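You operate a simulated robot arm through the tools that you are given. There is no shell and no other tool.

Carry out the task below with a simulated robot arm. There is one attempt and no reset: what you move stays moved.

Task
Put things in order on the long bench beside the grey mat. At the end: the green brush stands on top of the purple block; two of the white tags from the long bench beside the grey mat are on the grey mat; the teal meter stands where the pink pad stood; the pink pad stands on top of the orange tape; whatever was shut is shut again. Leave all else as you found it, and nothing knocked over. Set down upright: white tag.

It is judged by the outcome, as a careful person would: the job done as asked, and still so three seconds after it is handed in. It fails if anything else is knocked over, pushed out of place, dropped, spilled or broken.

Robot
A 6-joint arm with a two-finger gripper, fixed in place. Base frame: the origin is at the foot of the arm, x ahead of it, y to its left, z up; the work surface is at about z = 92. Readings come in cm, rad, newtons and seconds.
With the tool pointing down near the work surface it reaches from about 14 to 66 cm from the base axis. Its first joint turns from -1.152 to 1.152 rad. Payload 2.45 kg.
The TCP is the grasp point between the finger pads, 3 cm short of the fingertips. In the tool frame z runs along the fingers and y along their closing line. Largest opening 10.6 cm; the body of the gripper starts 7.9 cm behind the TCP.
Orientation is told as [roll, pitch, yaw] about the base's x, y, z axes, in that order, counted from this pose: with the fingers straight down and closing along the base's y, the tool's x points along the base's -x, its y along +y and its z along -z.

Tools
- The arm moves only by the tool step_arm. Its argument "motion" is a list of rows, each a list of 7 numbers: the shift along the base's x, y, z in cm, then the turn, a rotation vector about the base's x, y, z in rad, then the finger opening in cm, from 0 to 10.6. In form: [[x, y, z, wx, wy, wz, gripper], ...]. A call has 1 to 20 rows; each row shifts and turns the commanded pose from where the row before left it. A row lasts 0.2 s, in which the tool goes at most 5 cm and 0.15 rad; a call with a longer step from one row to the next is refused whole, and so is a gripper value outside its range. A pose out of reach is approached as far as the arm can. The call stops where the force on the tool passes 40 N (or 10 N more than at its start, if that is more) or the arm is blocked; 0.2 s more then pass. The fingers move at their own pace (about 15.3 cm/s each) and stop on an object; they squeeze with about 38 N. The grip force told is the motor's: it shows also when the fingers shut on nothing. Time passes only in rows, and 0.2 s behind the last, so rows that do not move let the fingers close. It gives the time, the measured TCP pose, the force on the tool (base axes), the opening and the grip force at its end, in the units of the frame above (readings bear some noise), with the torque about the TCP (base axes, N m) and any sound that the robot's microphone picked up.
- Cameras (640 x 400 px; columns grow to the right, rows downward): "scene" is fixed at [8.13, 44.79, 140.31]; the picture's right is [-0.36, -0.93, 0.00], its down [-0.54, 0.21, -0.81] and it looks along [0.76, -0.29, -0.58] (base axes); focal length 265 px, centre (320, 200). "wrist" rides on the gripper at [7.6, -0.2, -10.6] in the tool frame; the picture's right is [0.02, 1.00, 0.00], its down [-0.78, 0.02, -0.62] and it looks along [-0.62, 0.01, 0.78] (tool axes); focal length 247 px, centre (320, 200). There is no depth. A picture from a camera that has moved, and an enlarged one, comes with that camera's place and axes in the base frame and with its lens.
- grab_frame(camera): a new picture of that camera. It takes no simulated time.
- inspect(camera, box): a new picture of the part [left, top, right, bottom] of that camera's present view, enlarged. It takes no simulated time.
- hand_in(): hands the job in; it is judged then, once.

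Places have to be worked out from the pictures, the camera data and where the tool is seen. Open the gripper and draw the arm clear of the work before you hand the job in, unless the task says otherwise.

The tools are called after ">>>" by a JSON object that holds its "name" and its "arguments". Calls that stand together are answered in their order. step_arm: Moves the arm, as the interface text tells. Its arguments: {"type":"object","properties":{"motion":{"type":"array","items":{"type":"array","items":{"type":"number"}}}},"required":["motion"]} The other tools are called the same way: grab_frame (camera) takes a picture; inspect (camera, box) takes an enlarged picture of a part of a camera's view; hand_in () hands the job in.

At the start:

```text
time_s: 0.0
tool_pos: [33.9, 12.38, 125.74]
orientation: [0.0, 0.0, 0.0]
ft_force: [0.6, 0.3, 0.9]
wrist_torque: [0.0, -0.01, -0.01]
grip_width: 10.58
finger_force: 0.1
```

scene: 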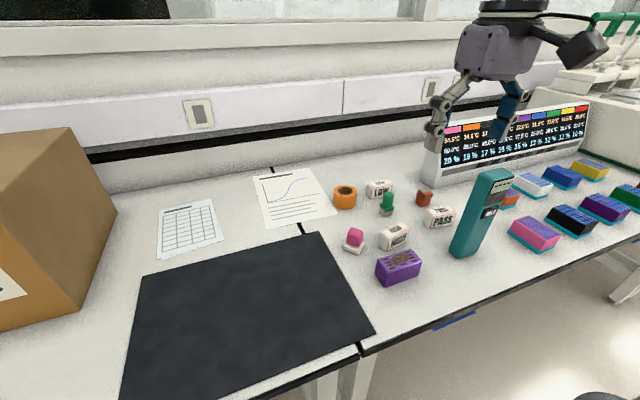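
wrist: 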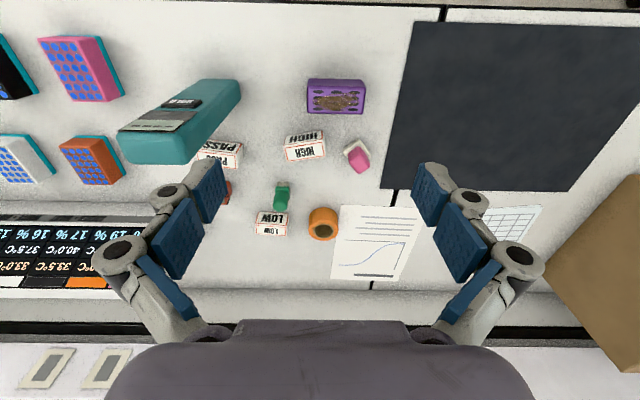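

The pictures show the grey mat, the tags (LOW, HIGH, PASS), the green brush, the purple block, the teal meter, the pink pad and the orange tape. I'll enlarge both views to locate them accurately.

>>> {"name": "inspect", "arguments": {"camera": "scene", "box": [320, 160, 540, 300]}}

>>> {"name": "inspect", "arguments": {"camera": "wrist", "box": [100, 60, 400, 260]}}

>>> {"name": "inspect", "arguments": {"camera": "scene", "box": [420, 80, 640, 260]}}

```text
2.86 times, centred on (430, 230) of scene
camera zoom: at [8.13, 44.79, 140.31], right [-0.36, -0.93, 0.0], down [-0.54, 0.21, -0.81], along [0.76, -0.29, -0.58], focal length 758 px, centre (6, 114)
```

zoom: 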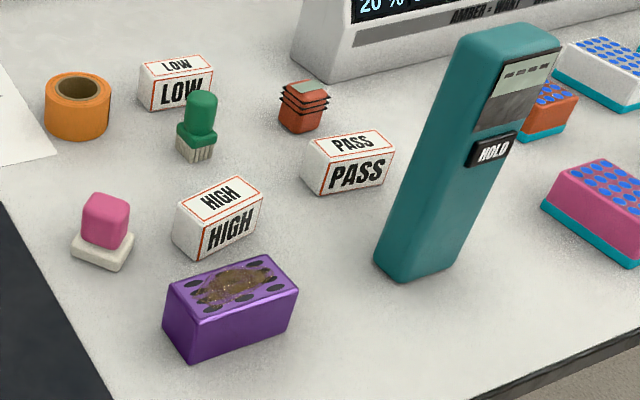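

```text
2.00 times, centred on (250, 160) of wrist
camera zoom: at [26.3, 12.22, 136.37], right [-0.02, 1.0, 0.0], down [0.78, 0.02, 0.62], along [0.62, 0.01, -0.78], focal length 494 px, centre (460, 280)
```

zoom: 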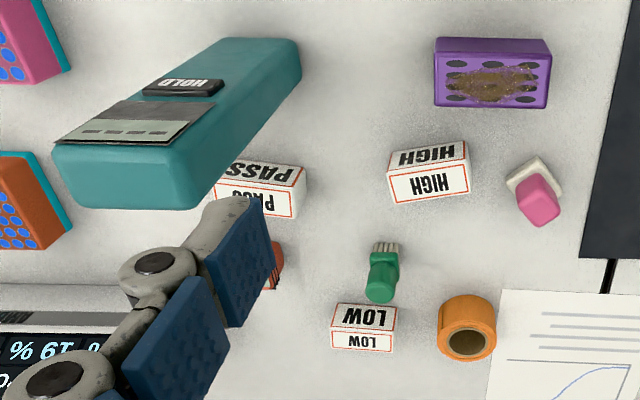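

```text
2.22 times, centred on (530, 170) of scene
camera zoom: at [8.13, 44.79, 140.31], right [-0.36, -0.93, 0.0], down [-0.54, 0.21, -0.81], along [0.76, -0.29, -0.58], focal length 589 px, centre (-147, 267)
```

zoom: 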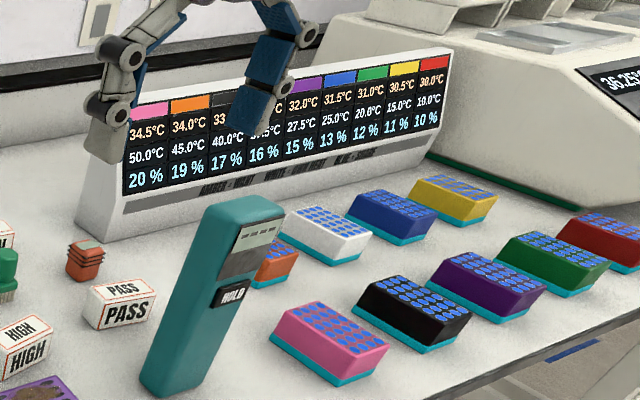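

Rough estimates from both cameras: pad about (48.8, 20), tape about (67, 14), purple block about (38.5, 14.5), brush about (57, 5), HIGH tag about (47, 9), PASS tag about (49, -7), and the 21 cm tall meter about (38, -5). I'll move closer above the pad to measure better.

>>> {"name": "step_arm", "arguments": {"motion": [[1.0, 1.9, -3.9, 0, 0, 0, 10.6], [1.0, 1.9, -3.9, 0, 0, 0, 10.6], [1.0, 1.9, -3.9, 0, 0, 0, 10.6], [1.0, 1.9, -3.9, 0, 0, 0, 10.6]]}}

>>> {"name": "grab_frame", "arguments": {"camera": "wrist"}}

```text
time_s: 1.0
tool_pos: [38.4, 20.35, 110.03]
orientation: [0.001, 0.0, 0.002]
ft_force: [-0.1, -0.7, -0.4]
wrist_torque: [-0.01, 0.0, 0.01]
grip_width: 10.6
finger_force: 0.1
```

```text
taken
camera wrist: at [30.72, 20.06, 120.73], right [-0.02, 1.0, 0.0], down [0.78, 0.02, 0.62], along [0.62, 0.01, -0.78], focal length 247 px, centre (320, 200)
```

wrist: 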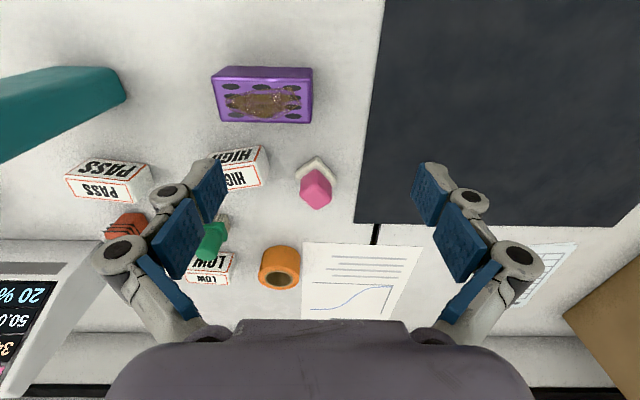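

>>> {"name": "inspect", "arguments": {"camera": "wrist", "box": [200, 50, 400, 175]}}

>>> {"name": "inspect", "arguments": {"camera": "wrist", "box": [220, 150, 380, 300]}}

>>> {"name": "inspect", "arguments": {"camera": "scene", "box": [320, 170, 430, 270]}}

```text
3.20 times, centred on (300, 112) of wrist
camera zoom: at [30.72, 20.06, 120.73], right [-0.02, 1.0, 0.0], down [0.78, 0.02, 0.62], along [0.62, 0.01, -0.78], focal length 790 px, centre (384, 480)
```

zoom: 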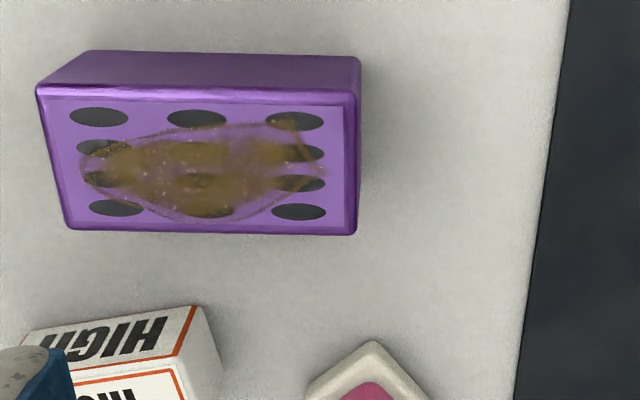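

```text
2.67 times, centred on (300, 225) of wrist
camera zoom: at [30.72, 20.06, 120.73], right [-0.02, 1.0, 0.0], down [0.78, 0.02, 0.62], along [0.62, 0.01, -0.78], focal length 659 px, centre (373, 133)
```

zoom: 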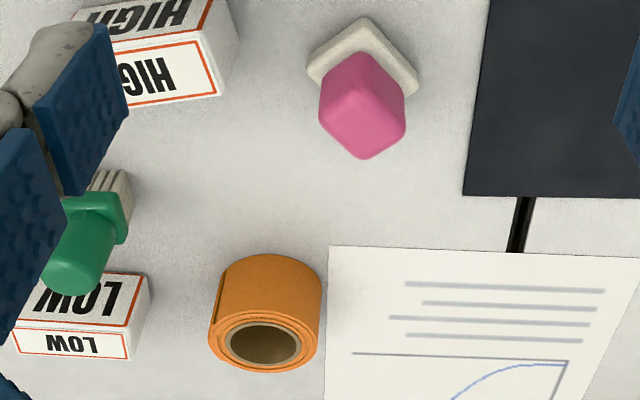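

```text
4.00 times, centred on (375, 220) of scene
camera zoom: at [8.13, 44.79, 140.31], right [-0.36, -0.93, 0.0], down [-0.54, 0.21, -0.81], along [0.76, -0.29, -0.58], focal length 1060 px, centre (100, 120)
```

zoom: 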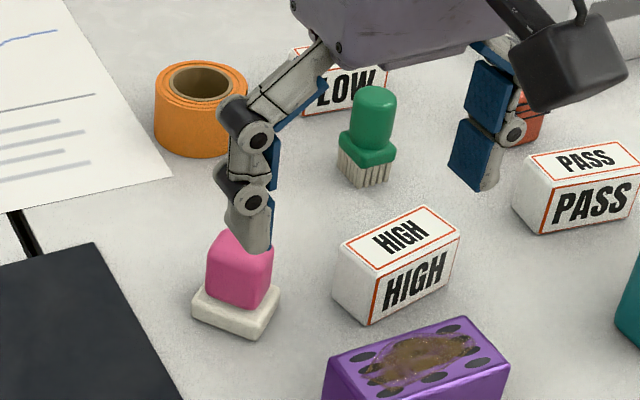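

The pad centre works out at about (49.2, 19.9), turned roughly 30°, and the tape centre at about (67.1, 13.6). The tape is slightly past the tool-down reach, so I'll grip the pad's handle with the tool yawed about 0.52 rad and tilted about 0.3 rad outward, starting by moving above the pad.

>>> {"name": "step_arm", "arguments": {"motion": [[1.8, -0.07, -0.5, 0, 0, 0.13, 10.6], [1.8, -0.07, -0.5, 0, 0, 0.13, 10.6], [1.8, -0.07, -0.5, 0, 0, 0.13, 10.6], [1.8, -0.07, -0.5, 0, 0, 0.13, 10.6], [1.8, -0.07, -1.0, 0.075, -0.13, 0, 10.6], [1.8, -0.07, -1.0, 0.075, -0.13, 0, 10.6], [0, 0, 0, 0, 0, 0, 10.6]]}}

>>> {"name": "grab_frame", "arguments": {"camera": "wrist"}}

>>> {"name": "inspect", "arguments": {"camera": "scene", "box": [300, 120, 460, 270]}}

```text
time_s: 2.6
tool_pos: [48.81, 19.85, 105.79]
orientation: [0.0, -0.302, 0.52]
ft_force: [-0.3, 0.2, 0.1]
wrist_torque: [-0.02, 0.01, 0.01]
grip_width: 10.59
finger_force: 0.0
```

```text
taken
camera wrist: at [39.8, 14.25, 113.82], right [-0.52, 0.86, -0.01], down [0.48, 0.29, 0.83], along [0.71, 0.42, -0.56], focal length 247 px, centre (320, 200)
```

wrist: 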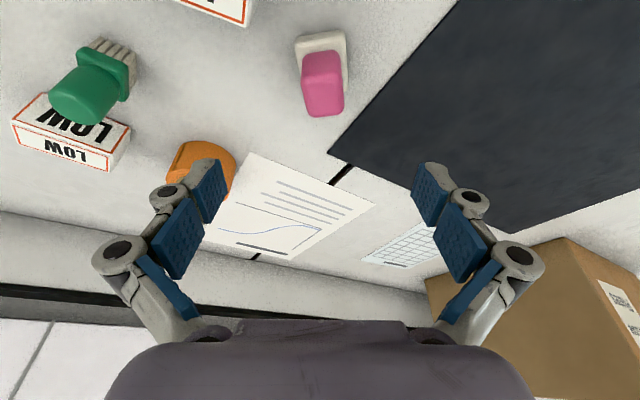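

```text
2.67 times, centred on (380, 195) of scene
camera zoom: at [8.13, 44.79, 140.31], right [-0.36, -0.93, 0.0], down [-0.54, 0.21, -0.81], along [0.76, -0.29, -0.58], focal length 707 px, centre (160, 213)
```

zoom: 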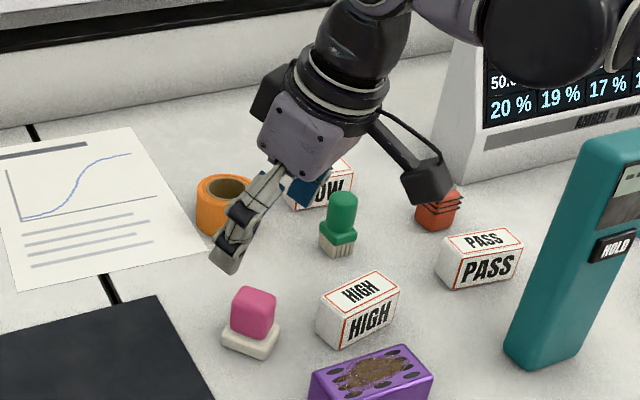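

The pad lies along the finger centre column. I'll enlarge to refine its angle.

>>> {"name": "inspect", "arguments": {"camera": "wrist", "box": [272, 20, 372, 125]}}

```text
3.81 times, centred on (322, 72) of wrist
camera zoom: at [39.8, 14.25, 113.82], right [-0.52, 0.86, -0.01], down [0.48, 0.29, 0.83], along [0.71, 0.42, -0.56], focal length 941 px, centre (312, 686)
```

zoom: 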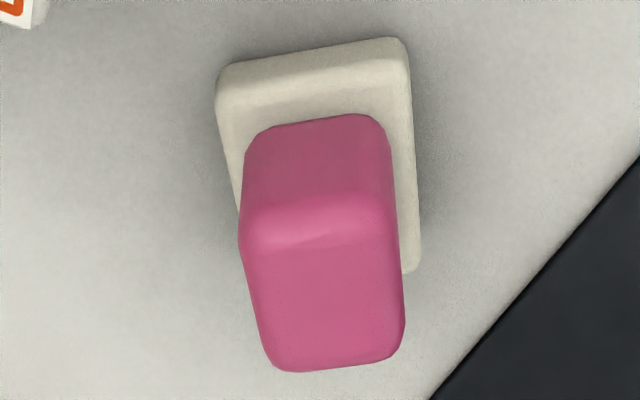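

The pad's true angle is about 38.5°, so I need 0.15 rad more yaw. The handle is about 3 cm wide, centred at (49.15, 20.0), with its top at about z = 97. I'll descend around it with the fingers at 7 cm.

>>> {"name": "step_arm", "arguments": {"motion": [[0, 0, -2.2, 0, 0, 0.15, 7], [0, 0.05, -2.2, 0, 0, 0, 7], [0, 0, -2.2, 0, 0, 0, 7], [0, 0, -2.1, 0, 0, 0, 7], [0, 0, 0, 0, 0, 0, 7]]}}

>>> {"name": "grab_frame", "arguments": {"camera": "wrist"}}

>>> {"name": "inspect", "arguments": {"camera": "scene", "box": [300, 170, 420, 270]}}

```text
time_s: 3.8
tool_pos: [48.74, 19.67, 97.19]
orientation: [0.002, -0.3, 0.67]
ft_force: [-0.7, 0.7, -0.2]
wrist_torque: [-0.01, -0.02, -0.03]
grip_width: 6.99
finger_force: 0.1
```

```text
taken
camera wrist: at [40.69, 12.96, 105.16], right [-0.64, 0.77, -0.01], down [0.43, 0.36, 0.83], along [0.64, 0.52, -0.56], focal length 247 px, centre (320, 200)
```

wrist: 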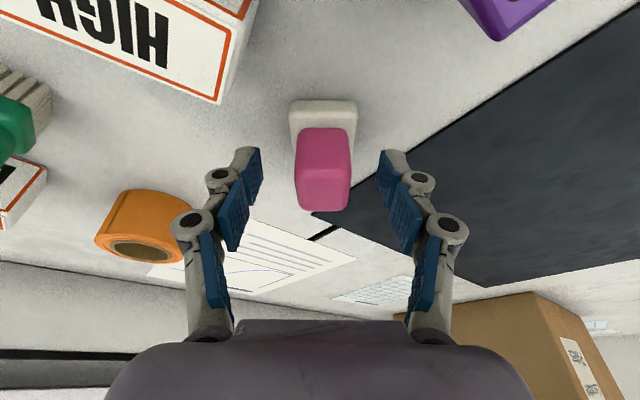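

```text
4.00 times, centred on (360, 220) of scene
camera zoom: at [8.12, 44.79, 140.31], right [-0.36, -0.93, 0.0], down [-0.54, 0.21, -0.81], along [0.76, -0.29, -0.58], focal length 1060 px, centre (160, 120)
```

zoom: 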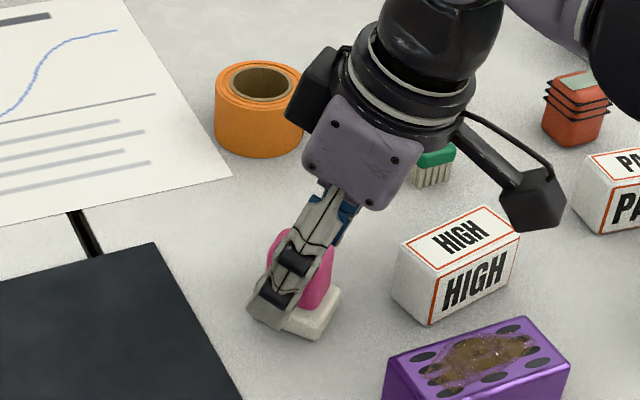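

The fingers straddle the handle symmetrically and are parallel to it. Closing now.

>>> {"name": "step_arm", "arguments": {"motion": [[0, 0, 0, 0, 0, 0, 2], [0, 0, 0, 0, 0, 0, 0], [0, 0, 0, 0, 0, 0, 0], [0, 0, 0, 0, 0, 0, 0]]}}

>>> {"name": "inspect", "arguments": {"camera": "wrist", "box": [220, 80, 420, 230]}}

```text
time_s: 4.8
tool_pos: [48.84, 19.71, 97.2]
orientation: [0.003, -0.302, 0.671]
ft_force: [0.8, 0.3, 5.2]
wrist_torque: [-0.01, -0.09, 0.03]
grip_width: 2.85
finger_force: 38.0
```

```text
2.67 times, centred on (320, 155) of wrist
camera zoom: at [40.69, 12.97, 105.2], right [-0.64, 0.77, -0.01], down [0.43, 0.36, 0.83], along [0.64, 0.52, -0.56], focal length 659 px, centre (320, 320)
```

zoom: 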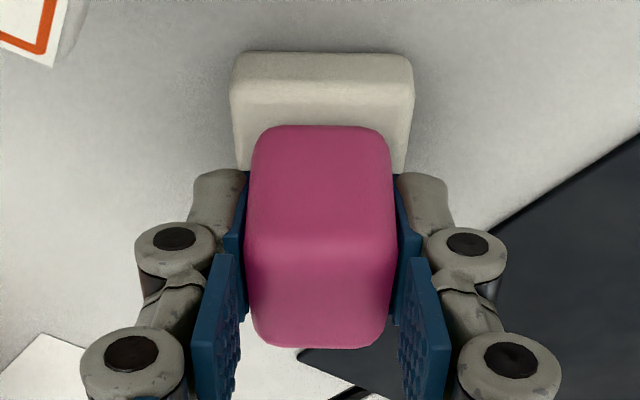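

The handle is gripped at 2.85 cm. I'll lift it, carry it towards the tape at a clear height and turn the yaw back to radial.

>>> {"name": "step_arm", "arguments": {"motion": [[0, 0, 1, 0, 0, 0, 0], [0, 0, 3, 0, 0, 0, 0], [0, 0, 3, 0, 0, 0, 0], [0, 0, 3, 0, 0, 0, 0], [3.0, -1.0, 0, 0, 0, -0.08, 0], [3.0, -1.0, 0, 0, 0, -0.08, 0], [3.0, -1.0, 0, 0, 0, -0.08, 0], [3.0, -1.0, 0, 0, 0, -0.08, 0], [3.0, -1.0, 0, 0, 0, -0.08, 0], [2.9, -1.1, 0, 0, 0, -0.07, 0], [0, 0, 0, 0, 0, 0, 0], [0, 0, 0, 0, 0, 0, 0]]}}

>>> {"name": "grab_frame", "arguments": {"camera": "wrist"}}

>>> {"name": "inspect", "arguments": {"camera": "scene", "box": [290, 140, 420, 240]}}

```text
time_s: 7.4
tool_pos: [66.53, 13.78, 107.2]
orientation: [0.002, -0.301, 0.199]
ft_force: [-0.1, -0.2, -0.7]
wrist_torque: [0.04, 0.0, 0.02]
grip_width: 2.86
finger_force: 38.3
```

```text
taken
camera wrist: at [56.28, 11.49, 115.21], right [-0.22, 0.98, -0.01], down [0.55, 0.13, 0.83], along [0.81, 0.18, -0.56], focal length 247 px, centre (320, 200)
```

wrist: 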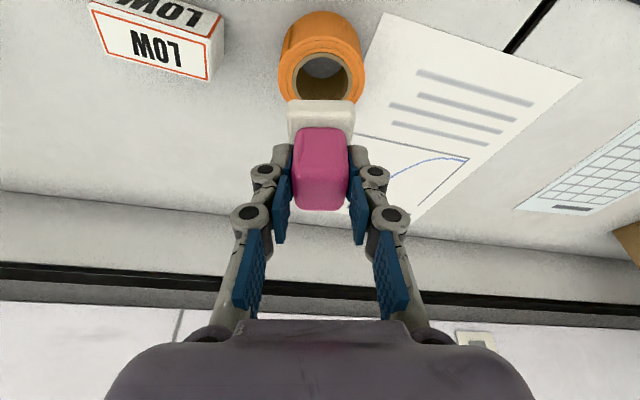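

```text
4.00 times, centred on (355, 190) of scene
camera zoom: at [8.13, 44.79, 140.31], right [-0.36, -0.93, 0.0], down [-0.54, 0.21, -0.81], along [0.76, -0.29, -0.58], focal length 1060 px, centre (180, 240)
```

zoom: 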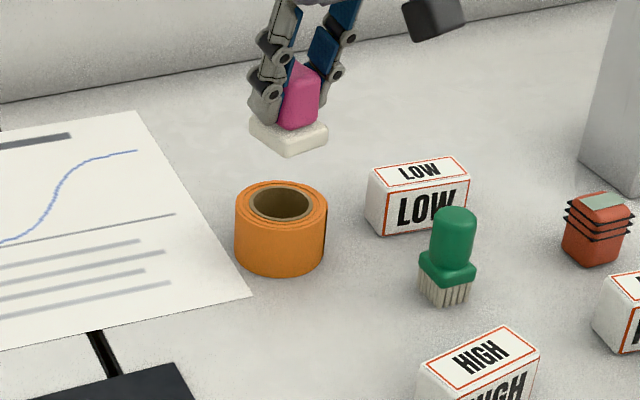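

The pad is held upright and the arm reaches this pose. I'll enlarge the wrist view to locate the tape top relative to the pad.

>>> {"name": "inspect", "arguments": {"camera": "wrist", "box": [240, 0, 400, 110]}}

```text
3.64 times, centred on (320, 55) of wrist
camera zoom: at [56.28, 11.49, 115.21], right [-0.22, 0.98, -0.01], down [0.55, 0.13, 0.83], along [0.81, 0.18, -0.56], focal length 898 px, centre (320, 727)
```

zoom: 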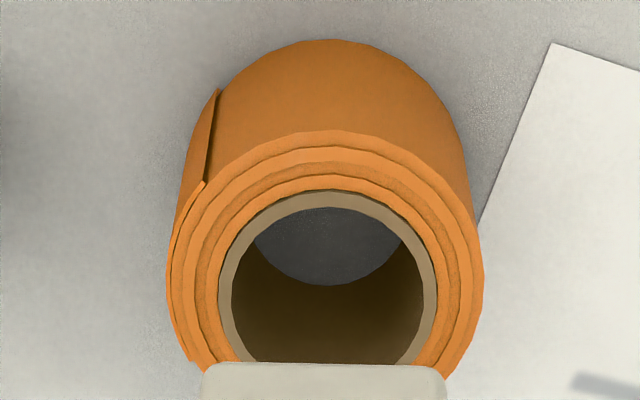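

The tape centre is at about (67.15, 13.73) with its top at z = 96.3. The pad centre is at about (66.9, 13.75), so I'll shift x by +0.2 and lower to just above the tape.

>>> {"name": "step_arm", "arguments": {"motion": [[0.2, 0, -1.5, 0, 0, 0, 0], [0, 0, -1.5, 0, 0, 0, 0], [0, 0, -1.2, 0, 0, 0, 0], [0, 0, -0.8, 0, 0, 0, 0], [0, 0, 0, 0, 0, 0, 0]]}}

>>> {"name": "inspect", "arguments": {"camera": "wrist", "box": [240, 60, 400, 220]}}

>>> {"name": "inspect", "arguments": {"camera": "scene", "box": [310, 150, 390, 220]}}

```text
time_s: 8.6
tool_pos: [66.75, 13.47, 102.21]
orientation: [0.001, -0.3, 0.2]
ft_force: [0.0, 0.8, -0.5]
wrist_torque: [0.01, 0.01, 0.0]
grip_width: 2.86
finger_force: 38.4
```

```text
2.50 times, centred on (320, 140) of wrist
camera zoom: at [56.49, 11.2, 110.18], right [-0.22, 0.98, -0.01], down [0.55, 0.13, 0.83], along [0.81, 0.18, -0.56], focal length 617 px, centre (320, 350)
```

zoom: 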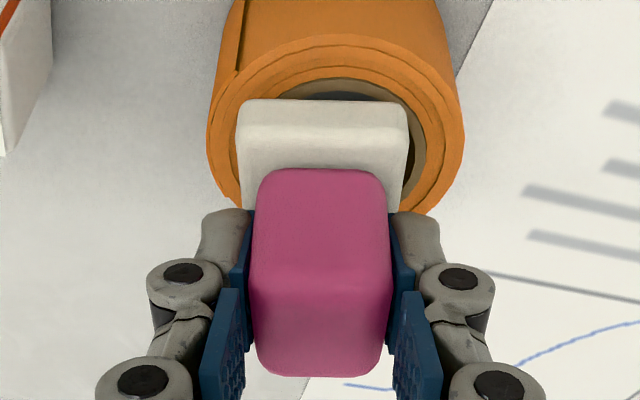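

```text
5.71 times, centred on (350, 185) of scene
camera zoom: at [8.13, 44.79, 140.31], right [-0.36, -0.93, 0.0], down [-0.54, 0.21, -0.81], along [0.76, -0.29, -0.58], focal length 1515 px, centre (149, 286)
```

zoom: 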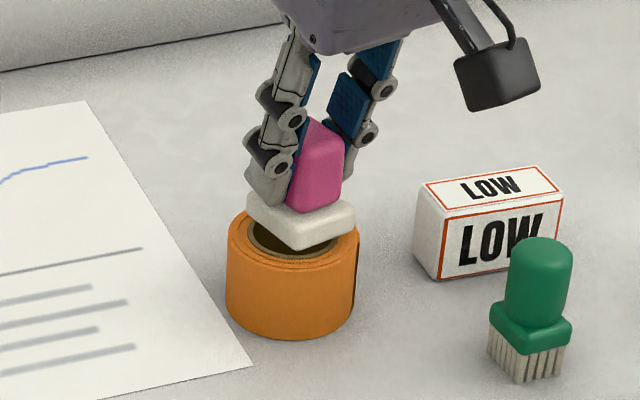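

The pad sits about 0.3 cm too far toward -y relative to the tape. I'll correct that and lower gently until there is contact.

>>> {"name": "step_arm", "arguments": {"motion": [[0.1, 0.28, 0, 0, 0, 0, 0], [0, 0, -0.25, 0, 0, 0, 0], [0, 0, -0.15, 0, 0, 0, 0], [0, 0, -0.1, 0, 0, 0, 0], [0, 0, 0, 0, 0, 0, 0]]}}

>>> {"name": "inspect", "arguments": {"camera": "wrist", "box": [240, 60, 400, 220]}}

>>> {"name": "inspect", "arguments": {"camera": "scene", "box": [310, 150, 390, 220]}}

```text
time_s: 9.8
tool_pos: [66.95, 13.89, 101.78]
orientation: [0.001, -0.301, 0.201]
ft_force: [-0.1, 0.2, 0.1]
wrist_torque: [0.0, -0.01, -0.03]
grip_width: 2.88
finger_force: 38.4
```

```text
2.50 times, centred on (320, 140) of wrist
camera zoom: at [56.71, 11.57, 109.71], right [-0.22, 0.98, -0.01], down [0.55, 0.13, 0.83], along [0.81, 0.18, -0.56], focal length 617 px, centre (320, 350)
```

zoom: 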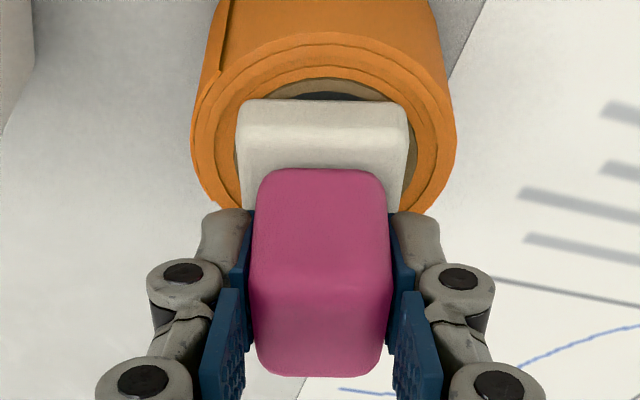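

```text
5.71 times, centred on (350, 185) of scene
camera zoom: at [8.13, 44.79, 140.31], right [-0.36, -0.93, 0.0], down [-0.54, 0.21, -0.81], along [0.76, -0.29, -0.58], focal length 1515 px, centre (149, 286)
```

zoom: 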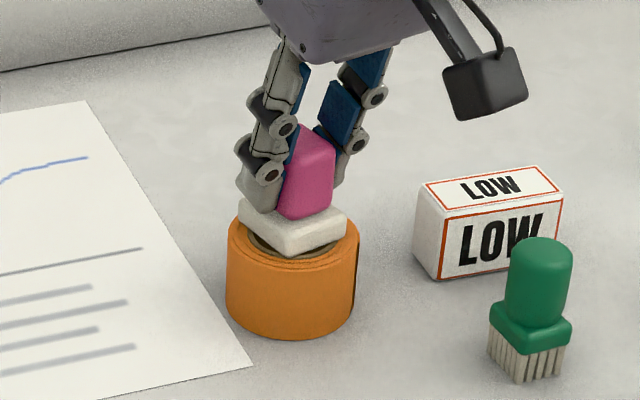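

The pad is centred over the tape to within about 0.1 cm and there is no contact yet. I'll lower in tiny steps.

>>> {"name": "step_arm", "arguments": {"motion": [[0, 0, -0.1, 0, 0, 0, 0], [0, 0, -0.1, 0, 0, 0, 0], [0, 0, -0.05, 0, 0, 0, 0], [0, 0, 0, 0, 0, 0, 0]]}}

>>> {"name": "inspect", "arguments": {"camera": "scene", "box": [310, 150, 390, 220]}}

```text
time_s: 10.8
tool_pos: [67.01, 13.83, 101.72]
orientation: [0.002, -0.302, 0.201]
ft_force: [-3.1, 1.4, 12.3]
wrist_torque: [-0.03, 0.15, 0.02]
grip_width: 2.87
finger_force: 38.0
```

```text
5.71 times, centred on (350, 185) of scene
camera zoom: at [8.09, 44.79, 140.32], right [-0.36, -0.93, 0.0], down [-0.54, 0.21, -0.81], along [0.76, -0.29, -0.58], focal length 1515 px, centre (149, 286)
```

zoom: 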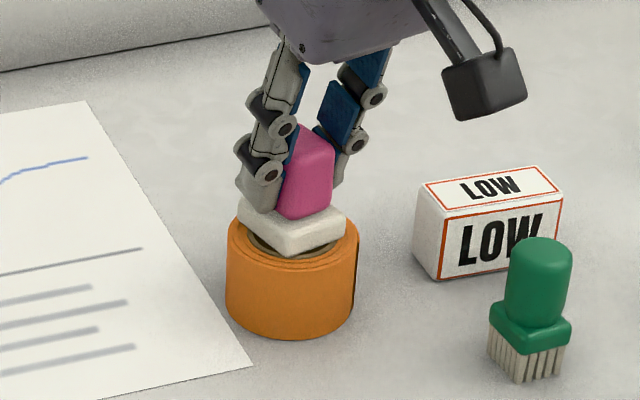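

Contact at about 12 N, so the pad rests on the tape. I'll ease off slightly, open the fingers and withdraw along the tool axis.

>>> {"name": "step_arm", "arguments": {"motion": [[0, 0, 0.08, 0, 0, 0, 0], [0, 0, 0, 0, 0, 0, 3.2], [0, 0, 0, 0, 0, 0, 4.5], [0, 0, 0, 0, 0, 0, 5.5], [0, 0, 0, 0, 0, 0, 5.5]]}}

>>> {"name": "inspect", "arguments": {"camera": "wrist", "box": [220, 40, 420, 230]}}

>>> {"name": "inspect", "arguments": {"camera": "scene", "box": [310, 150, 390, 220]}}

```text
time_s: 12.0
tool_pos: [67.1, 13.77, 101.77]
orientation: [0.003, -0.3, 0.2]
ft_force: [0.1, 0.6, 0.0]
wrist_torque: [0.0, -0.04, -0.02]
grip_width: 5.51
finger_force: 0.0
```

```text
2.11 times, centred on (320, 135) of wrist
camera zoom: at [56.81, 11.49, 109.71], right [-0.22, 0.98, -0.01], down [0.55, 0.13, 0.83], along [0.81, 0.18, -0.56], focal length 520 px, centre (320, 337)
```

zoom: 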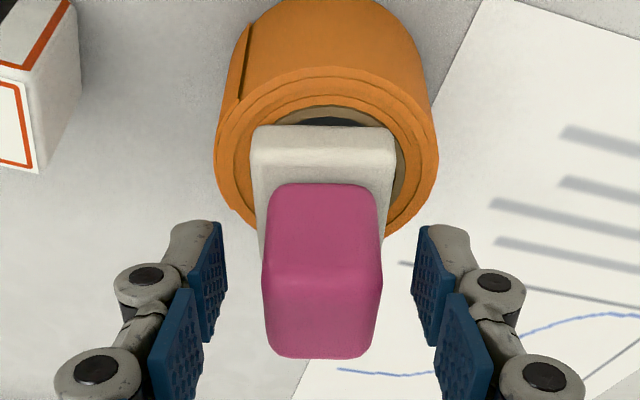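

```text
5.71 times, centred on (350, 185) of scene
camera zoom: at [8.13, 44.79, 140.31], right [-0.36, -0.93, 0.0], down [-0.54, 0.21, -0.81], along [0.76, -0.29, -0.58], focal length 1515 px, centre (149, 286)
```

zoom: 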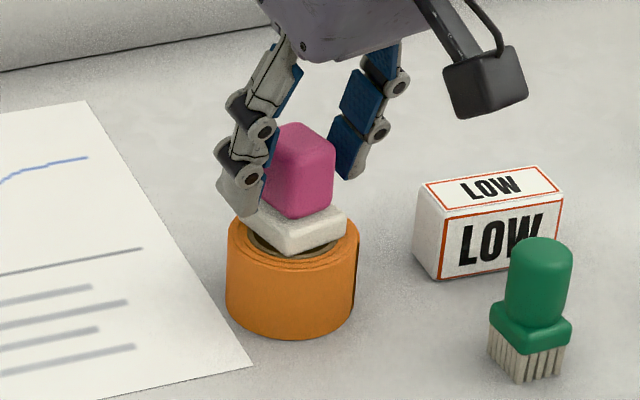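

The pad stands on the tape. I'll withdraw upward, take out the tilt and move back to a high viewpoint in front of the teal meter.

>>> {"name": "step_arm", "arguments": {"motion": [[-0.9, -0.18, 2.9, 0, 0, 0, 5.5], [-0.9, -0.18, 2.9, 0, 0, 0, 5.5], [-0.9, -0.18, 2.9, 0, 0, 0, 5.5], [-0.9, -0.18, 2.9, 0, 0, 0, 5.5], [-0.9, -0.18, 2.9, 0, 0, 0, 5.5], [-3.83, -1.77, 0.65, -0.0298, 0.147, 0, 5.5], [-3.83, -1.77, 0.65, -0.0298, 0.147, 0, 5.5], [-3.83, -1.77, 0.65, 0, 0, -0.1, 5.5], [-3.83, -1.77, 0.65, 0, 0, -0.1, 5.5], [-3.83, -1.77, 0.65, 0, 0, 0, 5.5], [-3.83, -1.77, 0.65, 0, 0, 0, 5.5], [-3.83, -1.77, 0.65, 0, 0, 0, 10.6], [-3.83, -1.77, 0.65, 0, 0, 0, 10.6], [-3.83, -1.77, 0.65, 0, 0, 0, 10.6], [0, 0, 0, 0, 0, 0, 10.6], [0, 0, 0, 0, 0, 0, 10.6]]}}

>>> {"name": "grab_frame", "arguments": {"camera": "wrist"}}

>>> {"name": "grab_frame", "arguments": {"camera": "scene"}}

```text
time_s: 15.4
tool_pos: [27.88, -3.12, 121.75]
orientation: [0.0, -0.001, 0.001]
ft_force: [0.4, -0.2, 0.0]
wrist_torque: [0.01, 0.03, 0.01]
grip_width: 10.57
finger_force: 0.1
```

```text
taken
camera wrist: at [20.17, -3.21, 132.47], right [-0.02, 1.0, 0.0], down [0.78, 0.02, 0.62], along [0.62, 0.01, -0.78], focal length 247 px, centre (320, 200)
```

wrist: 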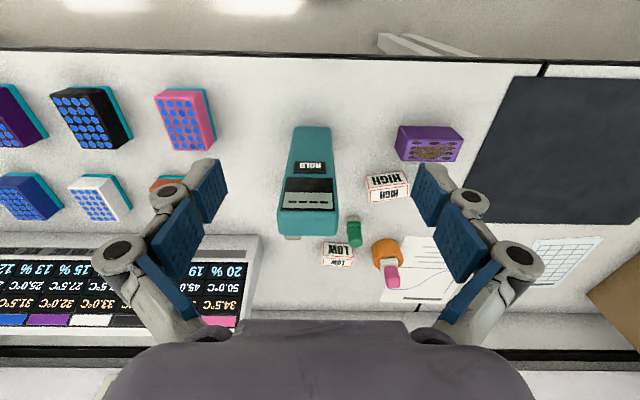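

```text
taken
```

scene: 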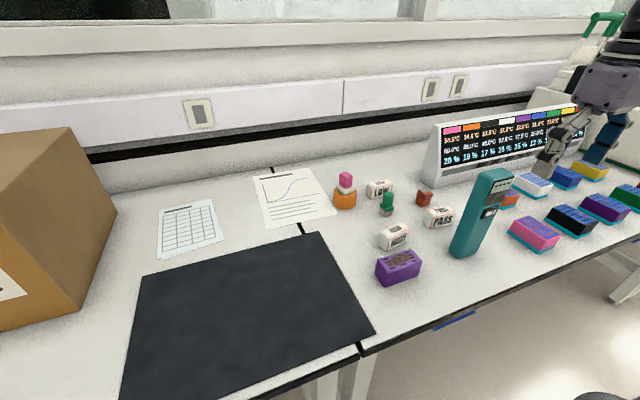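

>>> {"name": "inspect", "arguments": {"camera": "wrist", "box": [250, 110, 370, 250]}}

>>> {"name": "inspect", "arguments": {"camera": "scene", "box": [430, 160, 530, 270]}}

>>> {"name": "inspect", "arguments": {"camera": "scene", "box": [310, 150, 410, 230]}}

```text
2.86 times, centred on (310, 180) of wrist
camera zoom: at [20.17, -3.21, 132.47], right [-0.02, 1.0, 0.0], down [0.78, 0.02, 0.62], along [0.62, 0.01, -0.78], focal length 706 px, centre (349, 257)
```

zoom: 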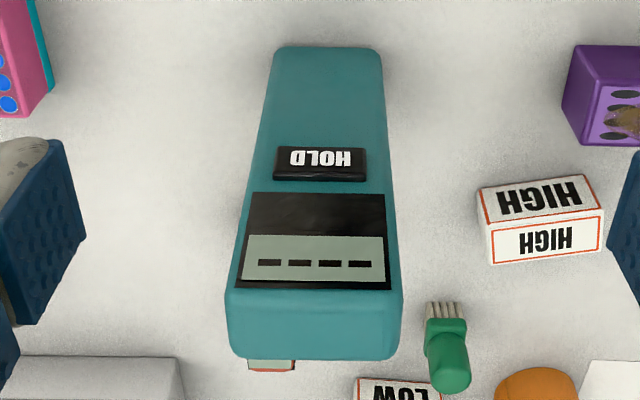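

```text
3.64 times, centred on (480, 215) of scene
camera zoom: at [8.12, 44.79, 140.31], right [-0.36, -0.93, 0.0], down [-0.54, 0.21, -0.81], along [0.76, -0.29, -0.58], focal length 964 px, centre (-262, 146)
```

zoom: 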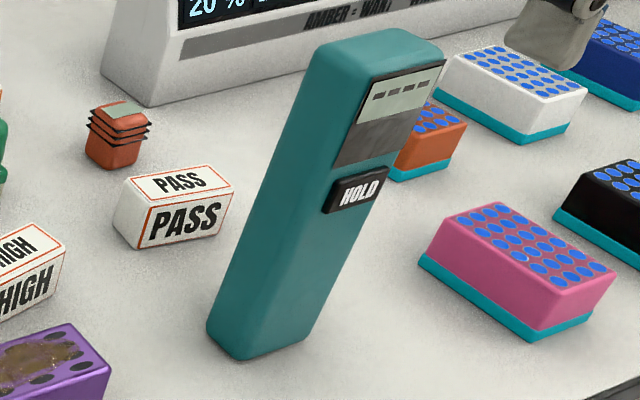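

```text
5.00 times, centred on (360, 190) of scene
camera zoom: at [8.12, 44.79, 140.31], right [-0.36, -0.93, 0.0], down [-0.54, 0.21, -0.81], along [0.76, -0.29, -0.58], focal length 1326 px, centre (120, 250)
```

zoom: 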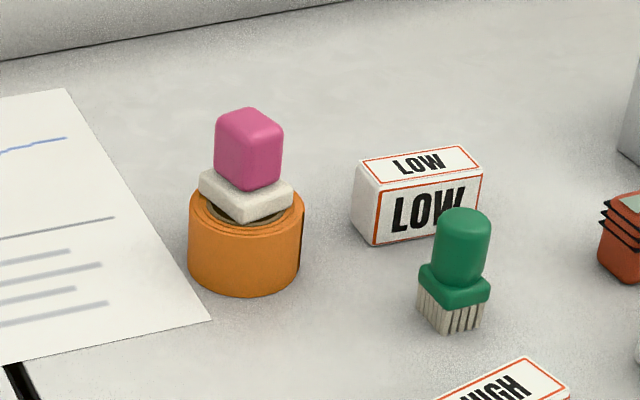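

The pad is stable on the tape. The meter's centre is at about (38.45, -4.3), with a 6.4 × 3.4 cm section, its top at z ≈ 113.6 and almost no yaw. I'll move directly above it and check.

>>> {"name": "step_arm", "arguments": {"motion": [[2.67, -0.32, 0, 0, 0, 0, 10.6], [2.67, -0.32, 0, 0, 0, 0, 10.6], [2.67, -0.32, 0, 0, 0, 0, 10.6], [2.67, -0.32, 0, 0, 0, 0, 10.6], [0, 0, 0, 0, 0, 0, 10.6], [0, 0, 0, 0, 0, 0, 10.6]]}}

>>> {"name": "grab_frame", "arguments": {"camera": "wrist"}}

>>> {"name": "grab_frame", "arguments": {"camera": "scene"}}

```text
time_s: 16.8
tool_pos: [38.78, -4.17, 121.89]
orientation: [0.002, -0.002, 0.001]
ft_force: [0.4, 0.3, 0.4]
wrist_torque: [0.0, 0.0, 0.01]
grip_width: 10.63
finger_force: 0.1
```

```text
taken
camera wrist: at [31.06, -4.39, 132.61], right [-0.02, 1.0, 0.0], down [0.78, 0.02, 0.62], along [0.62, 0.01, -0.78], focal length 247 px, centre (320, 200)
```

wrist: 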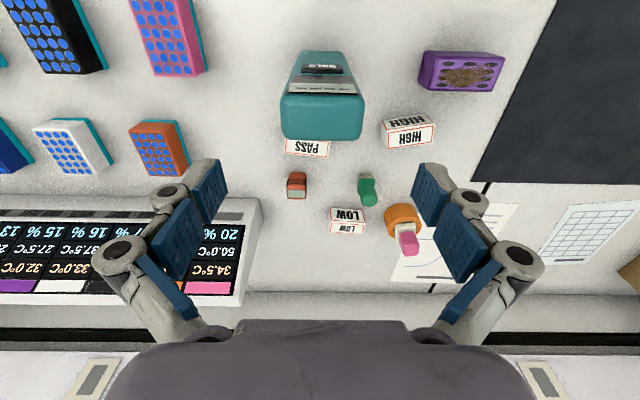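

```text
taken
```

scene: 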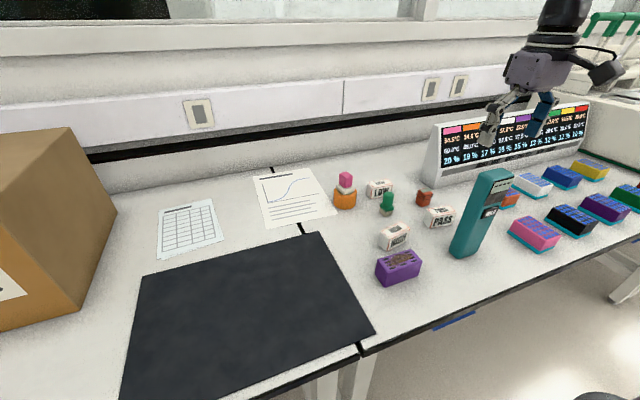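

>>> {"name": "inspect", "arguments": {"camera": "wrist", "box": [260, 40, 390, 150]}}

```text
3.64 times, centred on (325, 95) of wrist
camera zoom: at [31.06, -4.39, 132.61], right [-0.02, 1.0, 0.0], down [0.78, 0.02, 0.62], along [0.62, 0.01, -0.78], focal length 898 px, centre (302, 582)
```

zoom: 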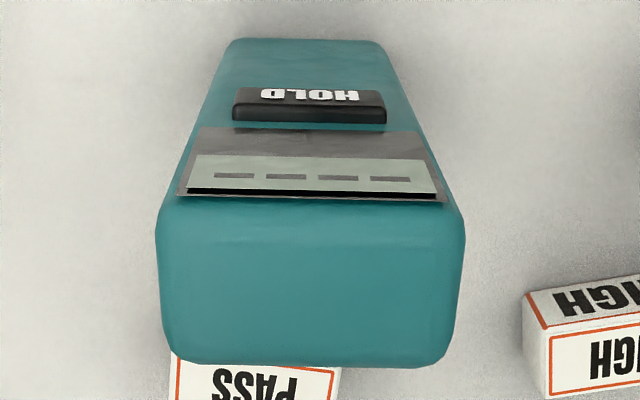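

The meter is well centred between the fingers; a 0.4 cm backward x correction is enough. I'll descend to TCP z ≈ 107.5, straddling its upper part.

>>> {"name": "step_arm", "arguments": {"motion": [[-0.4, -0.05, 0, 0, 0, 0, 10.6], [0, 0, -2.9, 0, 0, 0, 10.6], [0, 0, -2.9, 0, 0, 0, 10.6], [0, 0, -2.9, 0, 0, 0, 10.6], [0, 0, -2.9, 0, 0, 0, 10.6], [0, 0, -2.9, 0, 0, 0, 10.6], [0, 0, 0, 0, 0, 0, 10.6]]}}

>>> {"name": "grab_frame", "arguments": {"camera": "wrist"}}

>>> {"name": "inspect", "arguments": {"camera": "scene", "box": [420, 100, 600, 270]}}

```text
time_s: 18.4
tool_pos: [38.33, -4.18, 107.28]
orientation: [0.001, -0.002, -0.001]
ft_force: [-0.6, 2.4, 13.3]
wrist_torque: [0.21, -0.02, -0.02]
grip_width: 10.62
finger_force: 0.1
```

```text
taken
camera wrist: at [30.72, -4.44, 118.03], right [-0.02, 1.0, 0.0], down [0.78, 0.02, 0.62], along [0.62, 0.02, -0.78], focal length 247 px, centre (320, 200)
```

wrist: 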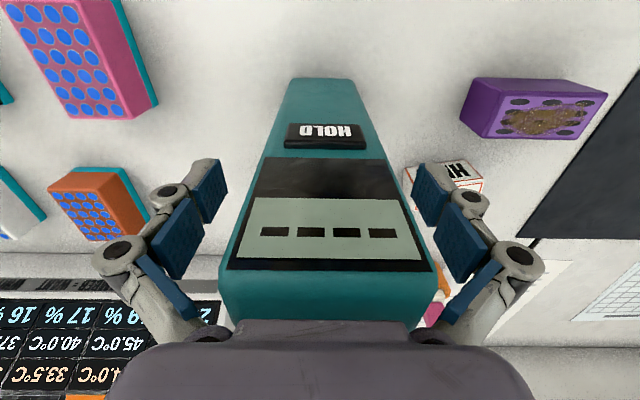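

```text
2.35 times, centred on (510, 185) of scene
camera zoom: at [8.11, 44.8, 140.31], right [-0.36, -0.93, 0.0], down [-0.54, 0.21, -0.81], along [0.76, -0.29, -0.58], focal length 624 px, centre (-127, 235)
```

zoom: 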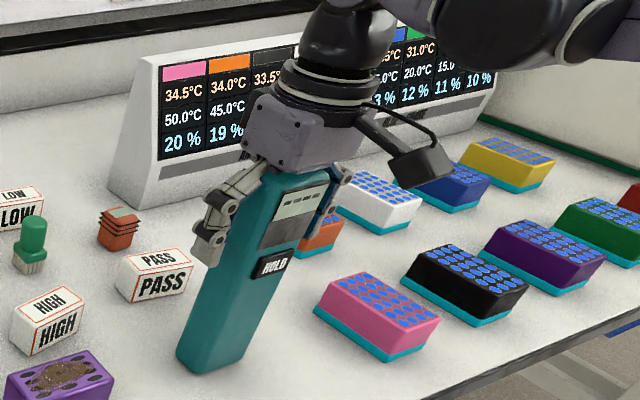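

There is a 13 N upward force, so the meter's top is touching the finger linkages near the palm. I'll rise 2 cm so the grip sits lower in the fingers.

>>> {"name": "step_arm", "arguments": {"motion": [[0, 0, 0.7, 0, 0, 0, 10.6], [0, 0, 0.7, 0, 0, 0, 10.6], [0, 0, 0.6, 0, 0, 0, 10.6], [0, 0, 0, 0, 0, 0, 10.6]]}}

>>> {"name": "grab_frame", "arguments": {"camera": "wrist"}}

>>> {"name": "inspect", "arguments": {"camera": "scene", "box": [420, 100, 600, 270]}}

```text
time_s: 19.4
tool_pos: [38.37, -4.31, 109.55]
orientation: [0.002, -0.002, 0.0]
ft_force: [0.5, 0.3, -0.6]
wrist_torque: [0.02, 0.0, 0.02]
grip_width: 10.57
finger_force: 0.0
```

```text
taken
camera wrist: at [30.68, -4.57, 120.22], right [-0.02, 1.0, 0.0], down [0.78, 0.02, 0.62], along [0.62, 0.01, -0.78], focal length 247 px, centre (320, 200)
```

wrist: 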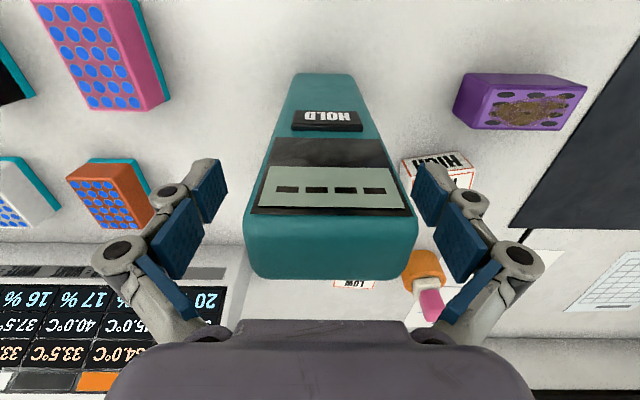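

```text
2.35 times, centred on (510, 185) of scene
camera zoom: at [8.13, 44.79, 140.31], right [-0.36, -0.93, 0.0], down [-0.54, 0.21, -0.81], along [0.76, -0.29, -0.58], focal length 624 px, centre (-127, 235)
```

zoom: 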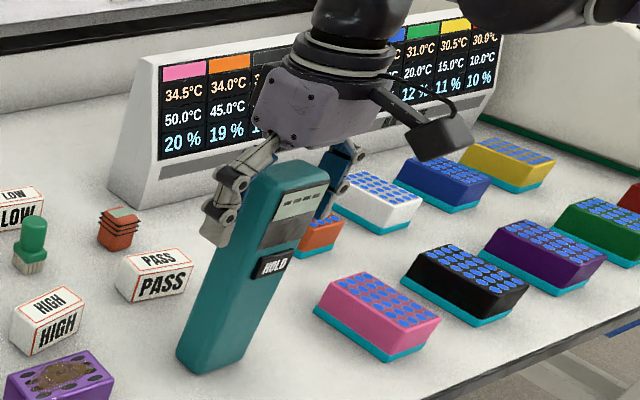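

The contact is gone. The meter is about 0.3 cm to +y of the finger centre, so I'll shift and then close gradually.

>>> {"name": "step_arm", "arguments": {"motion": [[0, 0.3, -0.3, 0, 0, 0, 10.6], [0, 0, 0, 0, 0, 0, 8], [0, 0, 0, 0, 0, 0, 7.2], [0, 0, 0, 0, 0, 0, 7.0]]}}

>>> {"name": "grab_frame", "arguments": {"camera": "wrist"}}

```text
time_s: 20.4
tool_pos: [38.4, -3.98, 109.27]
orientation: [0.002, 0.0, -0.001]
ft_force: [0.5, 0.5, 0.6]
wrist_torque: [0.02, -0.04, 0.02]
grip_width: 7.0
finger_force: 0.1
```

```text
taken
camera wrist: at [30.71, -4.22, 119.92], right [-0.02, 1.0, 0.0], down [0.78, 0.02, 0.62], along [0.62, 0.01, -0.78], focal length 247 px, centre (320, 200)
```

wrist: 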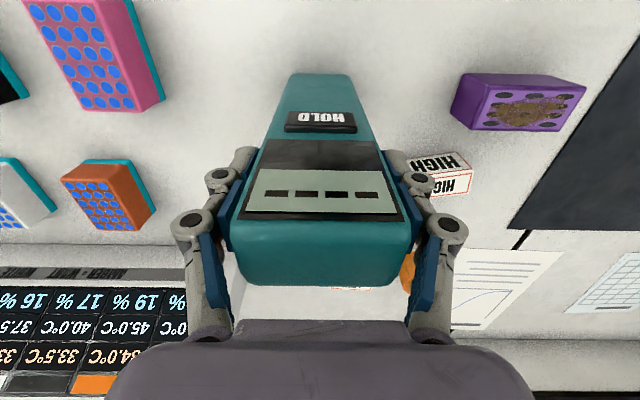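

The fingers at 7.0 cm now flank the meter with small gaps on both sides. I'll close fully to grip it.

>>> {"name": "step_arm", "arguments": {"motion": [[0, 0, 0, 0, 0, 0, 6.6], [0, 0, 0, 0, 0, 0, 6.2], [0, 0, 0, 0, 0, 0, 0], [0, 0, 0, 0, 0, 0, 0], [0, 0, 0, 0, 0, 0, 0]]}}

>>> {"name": "inspect", "arguments": {"camera": "scene", "box": [420, 100, 600, 270]}}

```text
time_s: 21.6
tool_pos: [38.31, -3.98, 109.23]
orientation: [0.001, -0.003, 0.0]
ft_force: [0.3, -1.4, 5.7]
wrist_torque: [0.02, 0.02, 0.01]
grip_width: 6.33
finger_force: 38.3
```

```text
2.35 times, centred on (510, 185) of scene
camera zoom: at [8.12, 44.79, 140.31], right [-0.36, -0.93, 0.0], down [-0.54, 0.21, -0.81], along [0.76, -0.29, -0.58], focal length 624 px, centre (-127, 235)
```

zoom: 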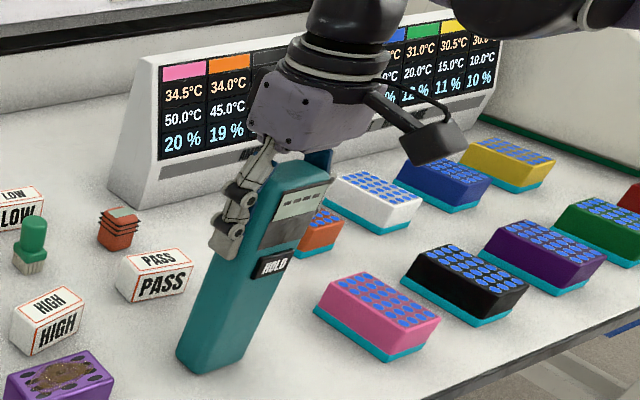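

Gripped at 6.33 cm. I'll lift it 9 cm straight up and check the grip before carrying.

>>> {"name": "step_arm", "arguments": {"motion": [[0, 0, 0.5, 0, 0, 0, 0], [0, 0, 1.0, 0, 0, 0, 0], [0, 0, 2.0, 0, 0, 0, 0], [0, 0, 2.5, 0, 0, 0, 0], [0, 0, 2.0, 0, 0, 0, 0], [0, 0, 1.0, 0, 0, 0, 0], [0, 0, 0, 0, 0, 0, 0]]}}

>>> {"name": "inspect", "arguments": {"camera": "scene", "box": [400, 60, 600, 270]}}

>>> {"name": "grab_frame", "arguments": {"camera": "wrist"}}

```text
time_s: 23.2
tool_pos: [38.35, -4.15, 118.16]
orientation: [0.001, -0.001, -0.001]
ft_force: [0.5, -0.8, -1.8]
wrist_torque: [-0.01, -0.02, 0.02]
grip_width: 6.32
finger_force: 37.6
```

```text
1.90 times, centred on (500, 165) of scene
camera zoom: at [8.13, 44.79, 140.31], right [-0.36, -0.93, 0.0], down [-0.54, 0.21, -0.81], along [0.76, -0.29, -0.58], focal length 505 px, centre (-23, 267)
```

zoom: 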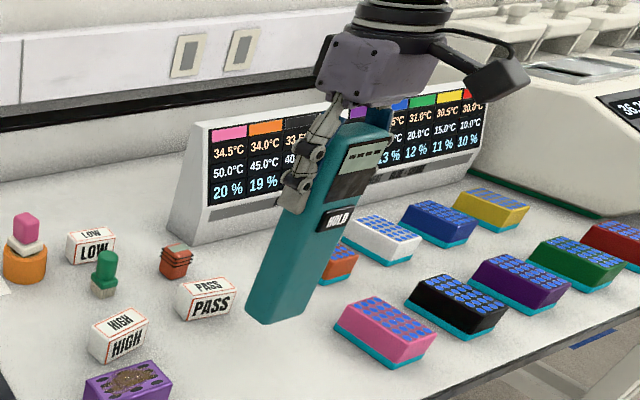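

```text
taken
camera wrist: at [30.7, -4.37, 128.92], right [-0.02, 1.0, 0.0], down [0.78, 0.02, 0.62], along [0.62, 0.01, -0.78], focal length 247 px, centre (320, 200)
```

wrist: 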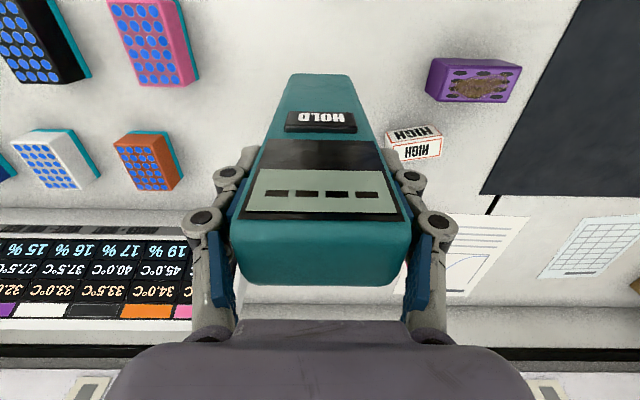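

The meter is held firmly with its bottom at about z = 101. I'll carry it over to the pad's former spot at (49.15, 19.9).

>>> {"name": "step_arm", "arguments": {"motion": [[0.8, 1.6, 0, 0, 0, 0, 0], [1.2, 2.7, 0, 0, 0, 0, 0], [1.2, 2.7, 0, 0, 0, 0, 0], [1.2, 2.7, 0, 0, 0, 0, 0], [1.3, 2.8, 0, 0, 0, 0, 0], [1.3, 2.8, 0, 0, 0, 0, 0], [1.2, 2.7, 0, 0, 0, 0, 0], [1.2, 2.7, 0, 0, 0, 0, 0], [1.0, 2.0, 0, 0, 0, 0, 0], [0.5, 1.37, 0, 0, 0, 0, 0], [0, 0, 0, 0, 0, 0, 0], [0, 0, 0, 0, 0, 0, 0]]}}

>>> {"name": "grab_frame", "arguments": {"camera": "wrist"}}

>>> {"name": "inspect", "arguments": {"camera": "scene", "box": [290, 90, 450, 290]}}

```text
time_s: 25.8
tool_pos: [49.32, 19.79, 118.3]
orientation: [0.002, -0.003, 0.0]
ft_force: [-0.6, -0.2, -1.8]
wrist_torque: [-0.02, 0.0, -0.02]
grip_width: 6.32
finger_force: 37.7
```

```text
taken
camera wrist: at [41.59, 19.69, 129.04], right [-0.02, 1.0, 0.0], down [0.78, 0.02, 0.62], along [0.62, 0.01, -0.78], focal length 247 px, centre (320, 200)
```

wrist: 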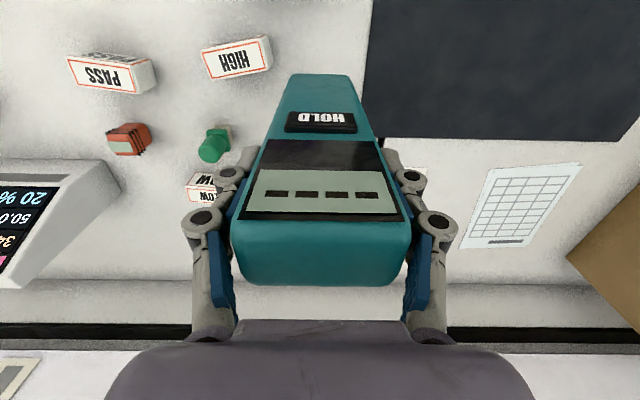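

```text
2.00 times, centred on (370, 190) of scene
camera zoom: at [8.13, 44.8, 140.31], right [-0.36, -0.93, 0.0], down [-0.54, 0.21, -0.81], along [0.76, -0.29, -0.58], focal length 530 px, centre (220, 220)
```

zoom: 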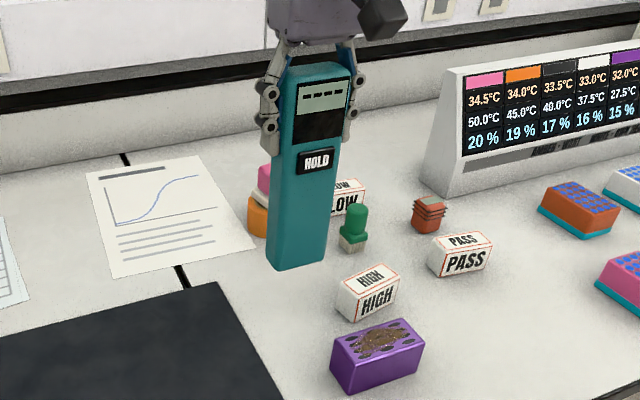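

TCP is at (49.19, 19.89), as wanted. I'll lower 8.6 cm, then feel for contact.

>>> {"name": "step_arm", "arguments": {"motion": [[0, 0, -1.5, 0, 0, 0, 0], [0, 0, -2.0, 0, 0, 0, 0], [0, 0, -2.0, 0, 0, 0, 0], [0, 0, -1.6, 0, 0, 0, 0], [0, 0, -1.0, 0, 0, 0, 0], [0, 0, -0.4, 0, 0, 0, 0], [0, 0, 0, 0, 0, 0, 0], [0, 0, 0, 0, 0, 0, 0]]}}

>>> {"name": "grab_frame", "arguments": {"camera": "wrist"}}

>>> {"name": "inspect", "arguments": {"camera": "scene", "box": [290, 90, 450, 290]}}

```text
time_s: 27.6
tool_pos: [49.13, 19.9, 109.59]
orientation: [0.001, -0.001, -0.001]
ft_force: [-0.1, 0.7, -2.6]
wrist_torque: [0.0, 0.01, 0.01]
grip_width: 6.32
finger_force: 38.0
```

```text
taken
camera wrist: at [41.48, 19.78, 120.44], right [-0.02, 1.0, 0.0], down [0.78, 0.02, 0.62], along [0.62, 0.01, -0.78], focal length 247 px, centre (320, 200)
```

wrist: 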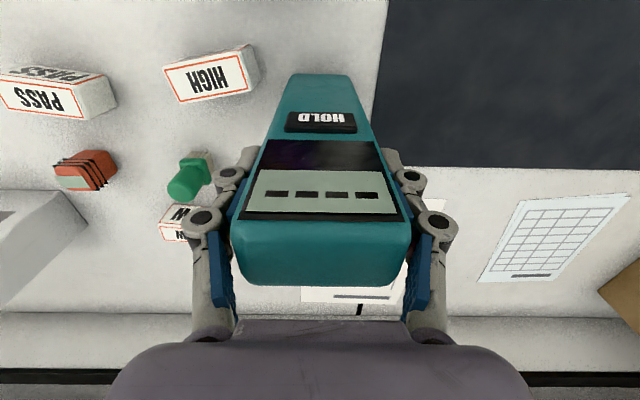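

```text
2.00 times, centred on (370, 190) of scene
camera zoom: at [8.13, 44.79, 140.31], right [-0.36, -0.93, 0.0], down [-0.54, 0.21, -0.81], along [0.76, -0.29, -0.58], focal length 530 px, centre (220, 220)
```

zoom: 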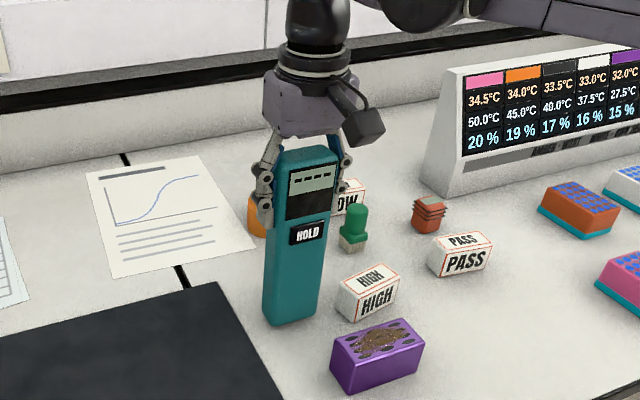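

About 0.5 cm remains to the table. I'll lower in small steps until the force shows contact.

>>> {"name": "step_arm", "arguments": {"motion": [[0, 0, -0.2, 0, 0, 0, 0], [0, 0, -0.15, 0, 0, 0, 0], [0, 0, -0.1, 0, 0, 0, 0], [0, 0, 0, 0, 0, 0, 0]]}}

```text
time_s: 28.6
tool_pos: [49.34, 20.16, 109.3]
orientation: [0.002, -0.001, 0.001]
ft_force: [0.1, -0.9, -2.4]
wrist_torque: [-0.01, -0.03, 0.02]
grip_width: 6.33
finger_force: 38.2
```

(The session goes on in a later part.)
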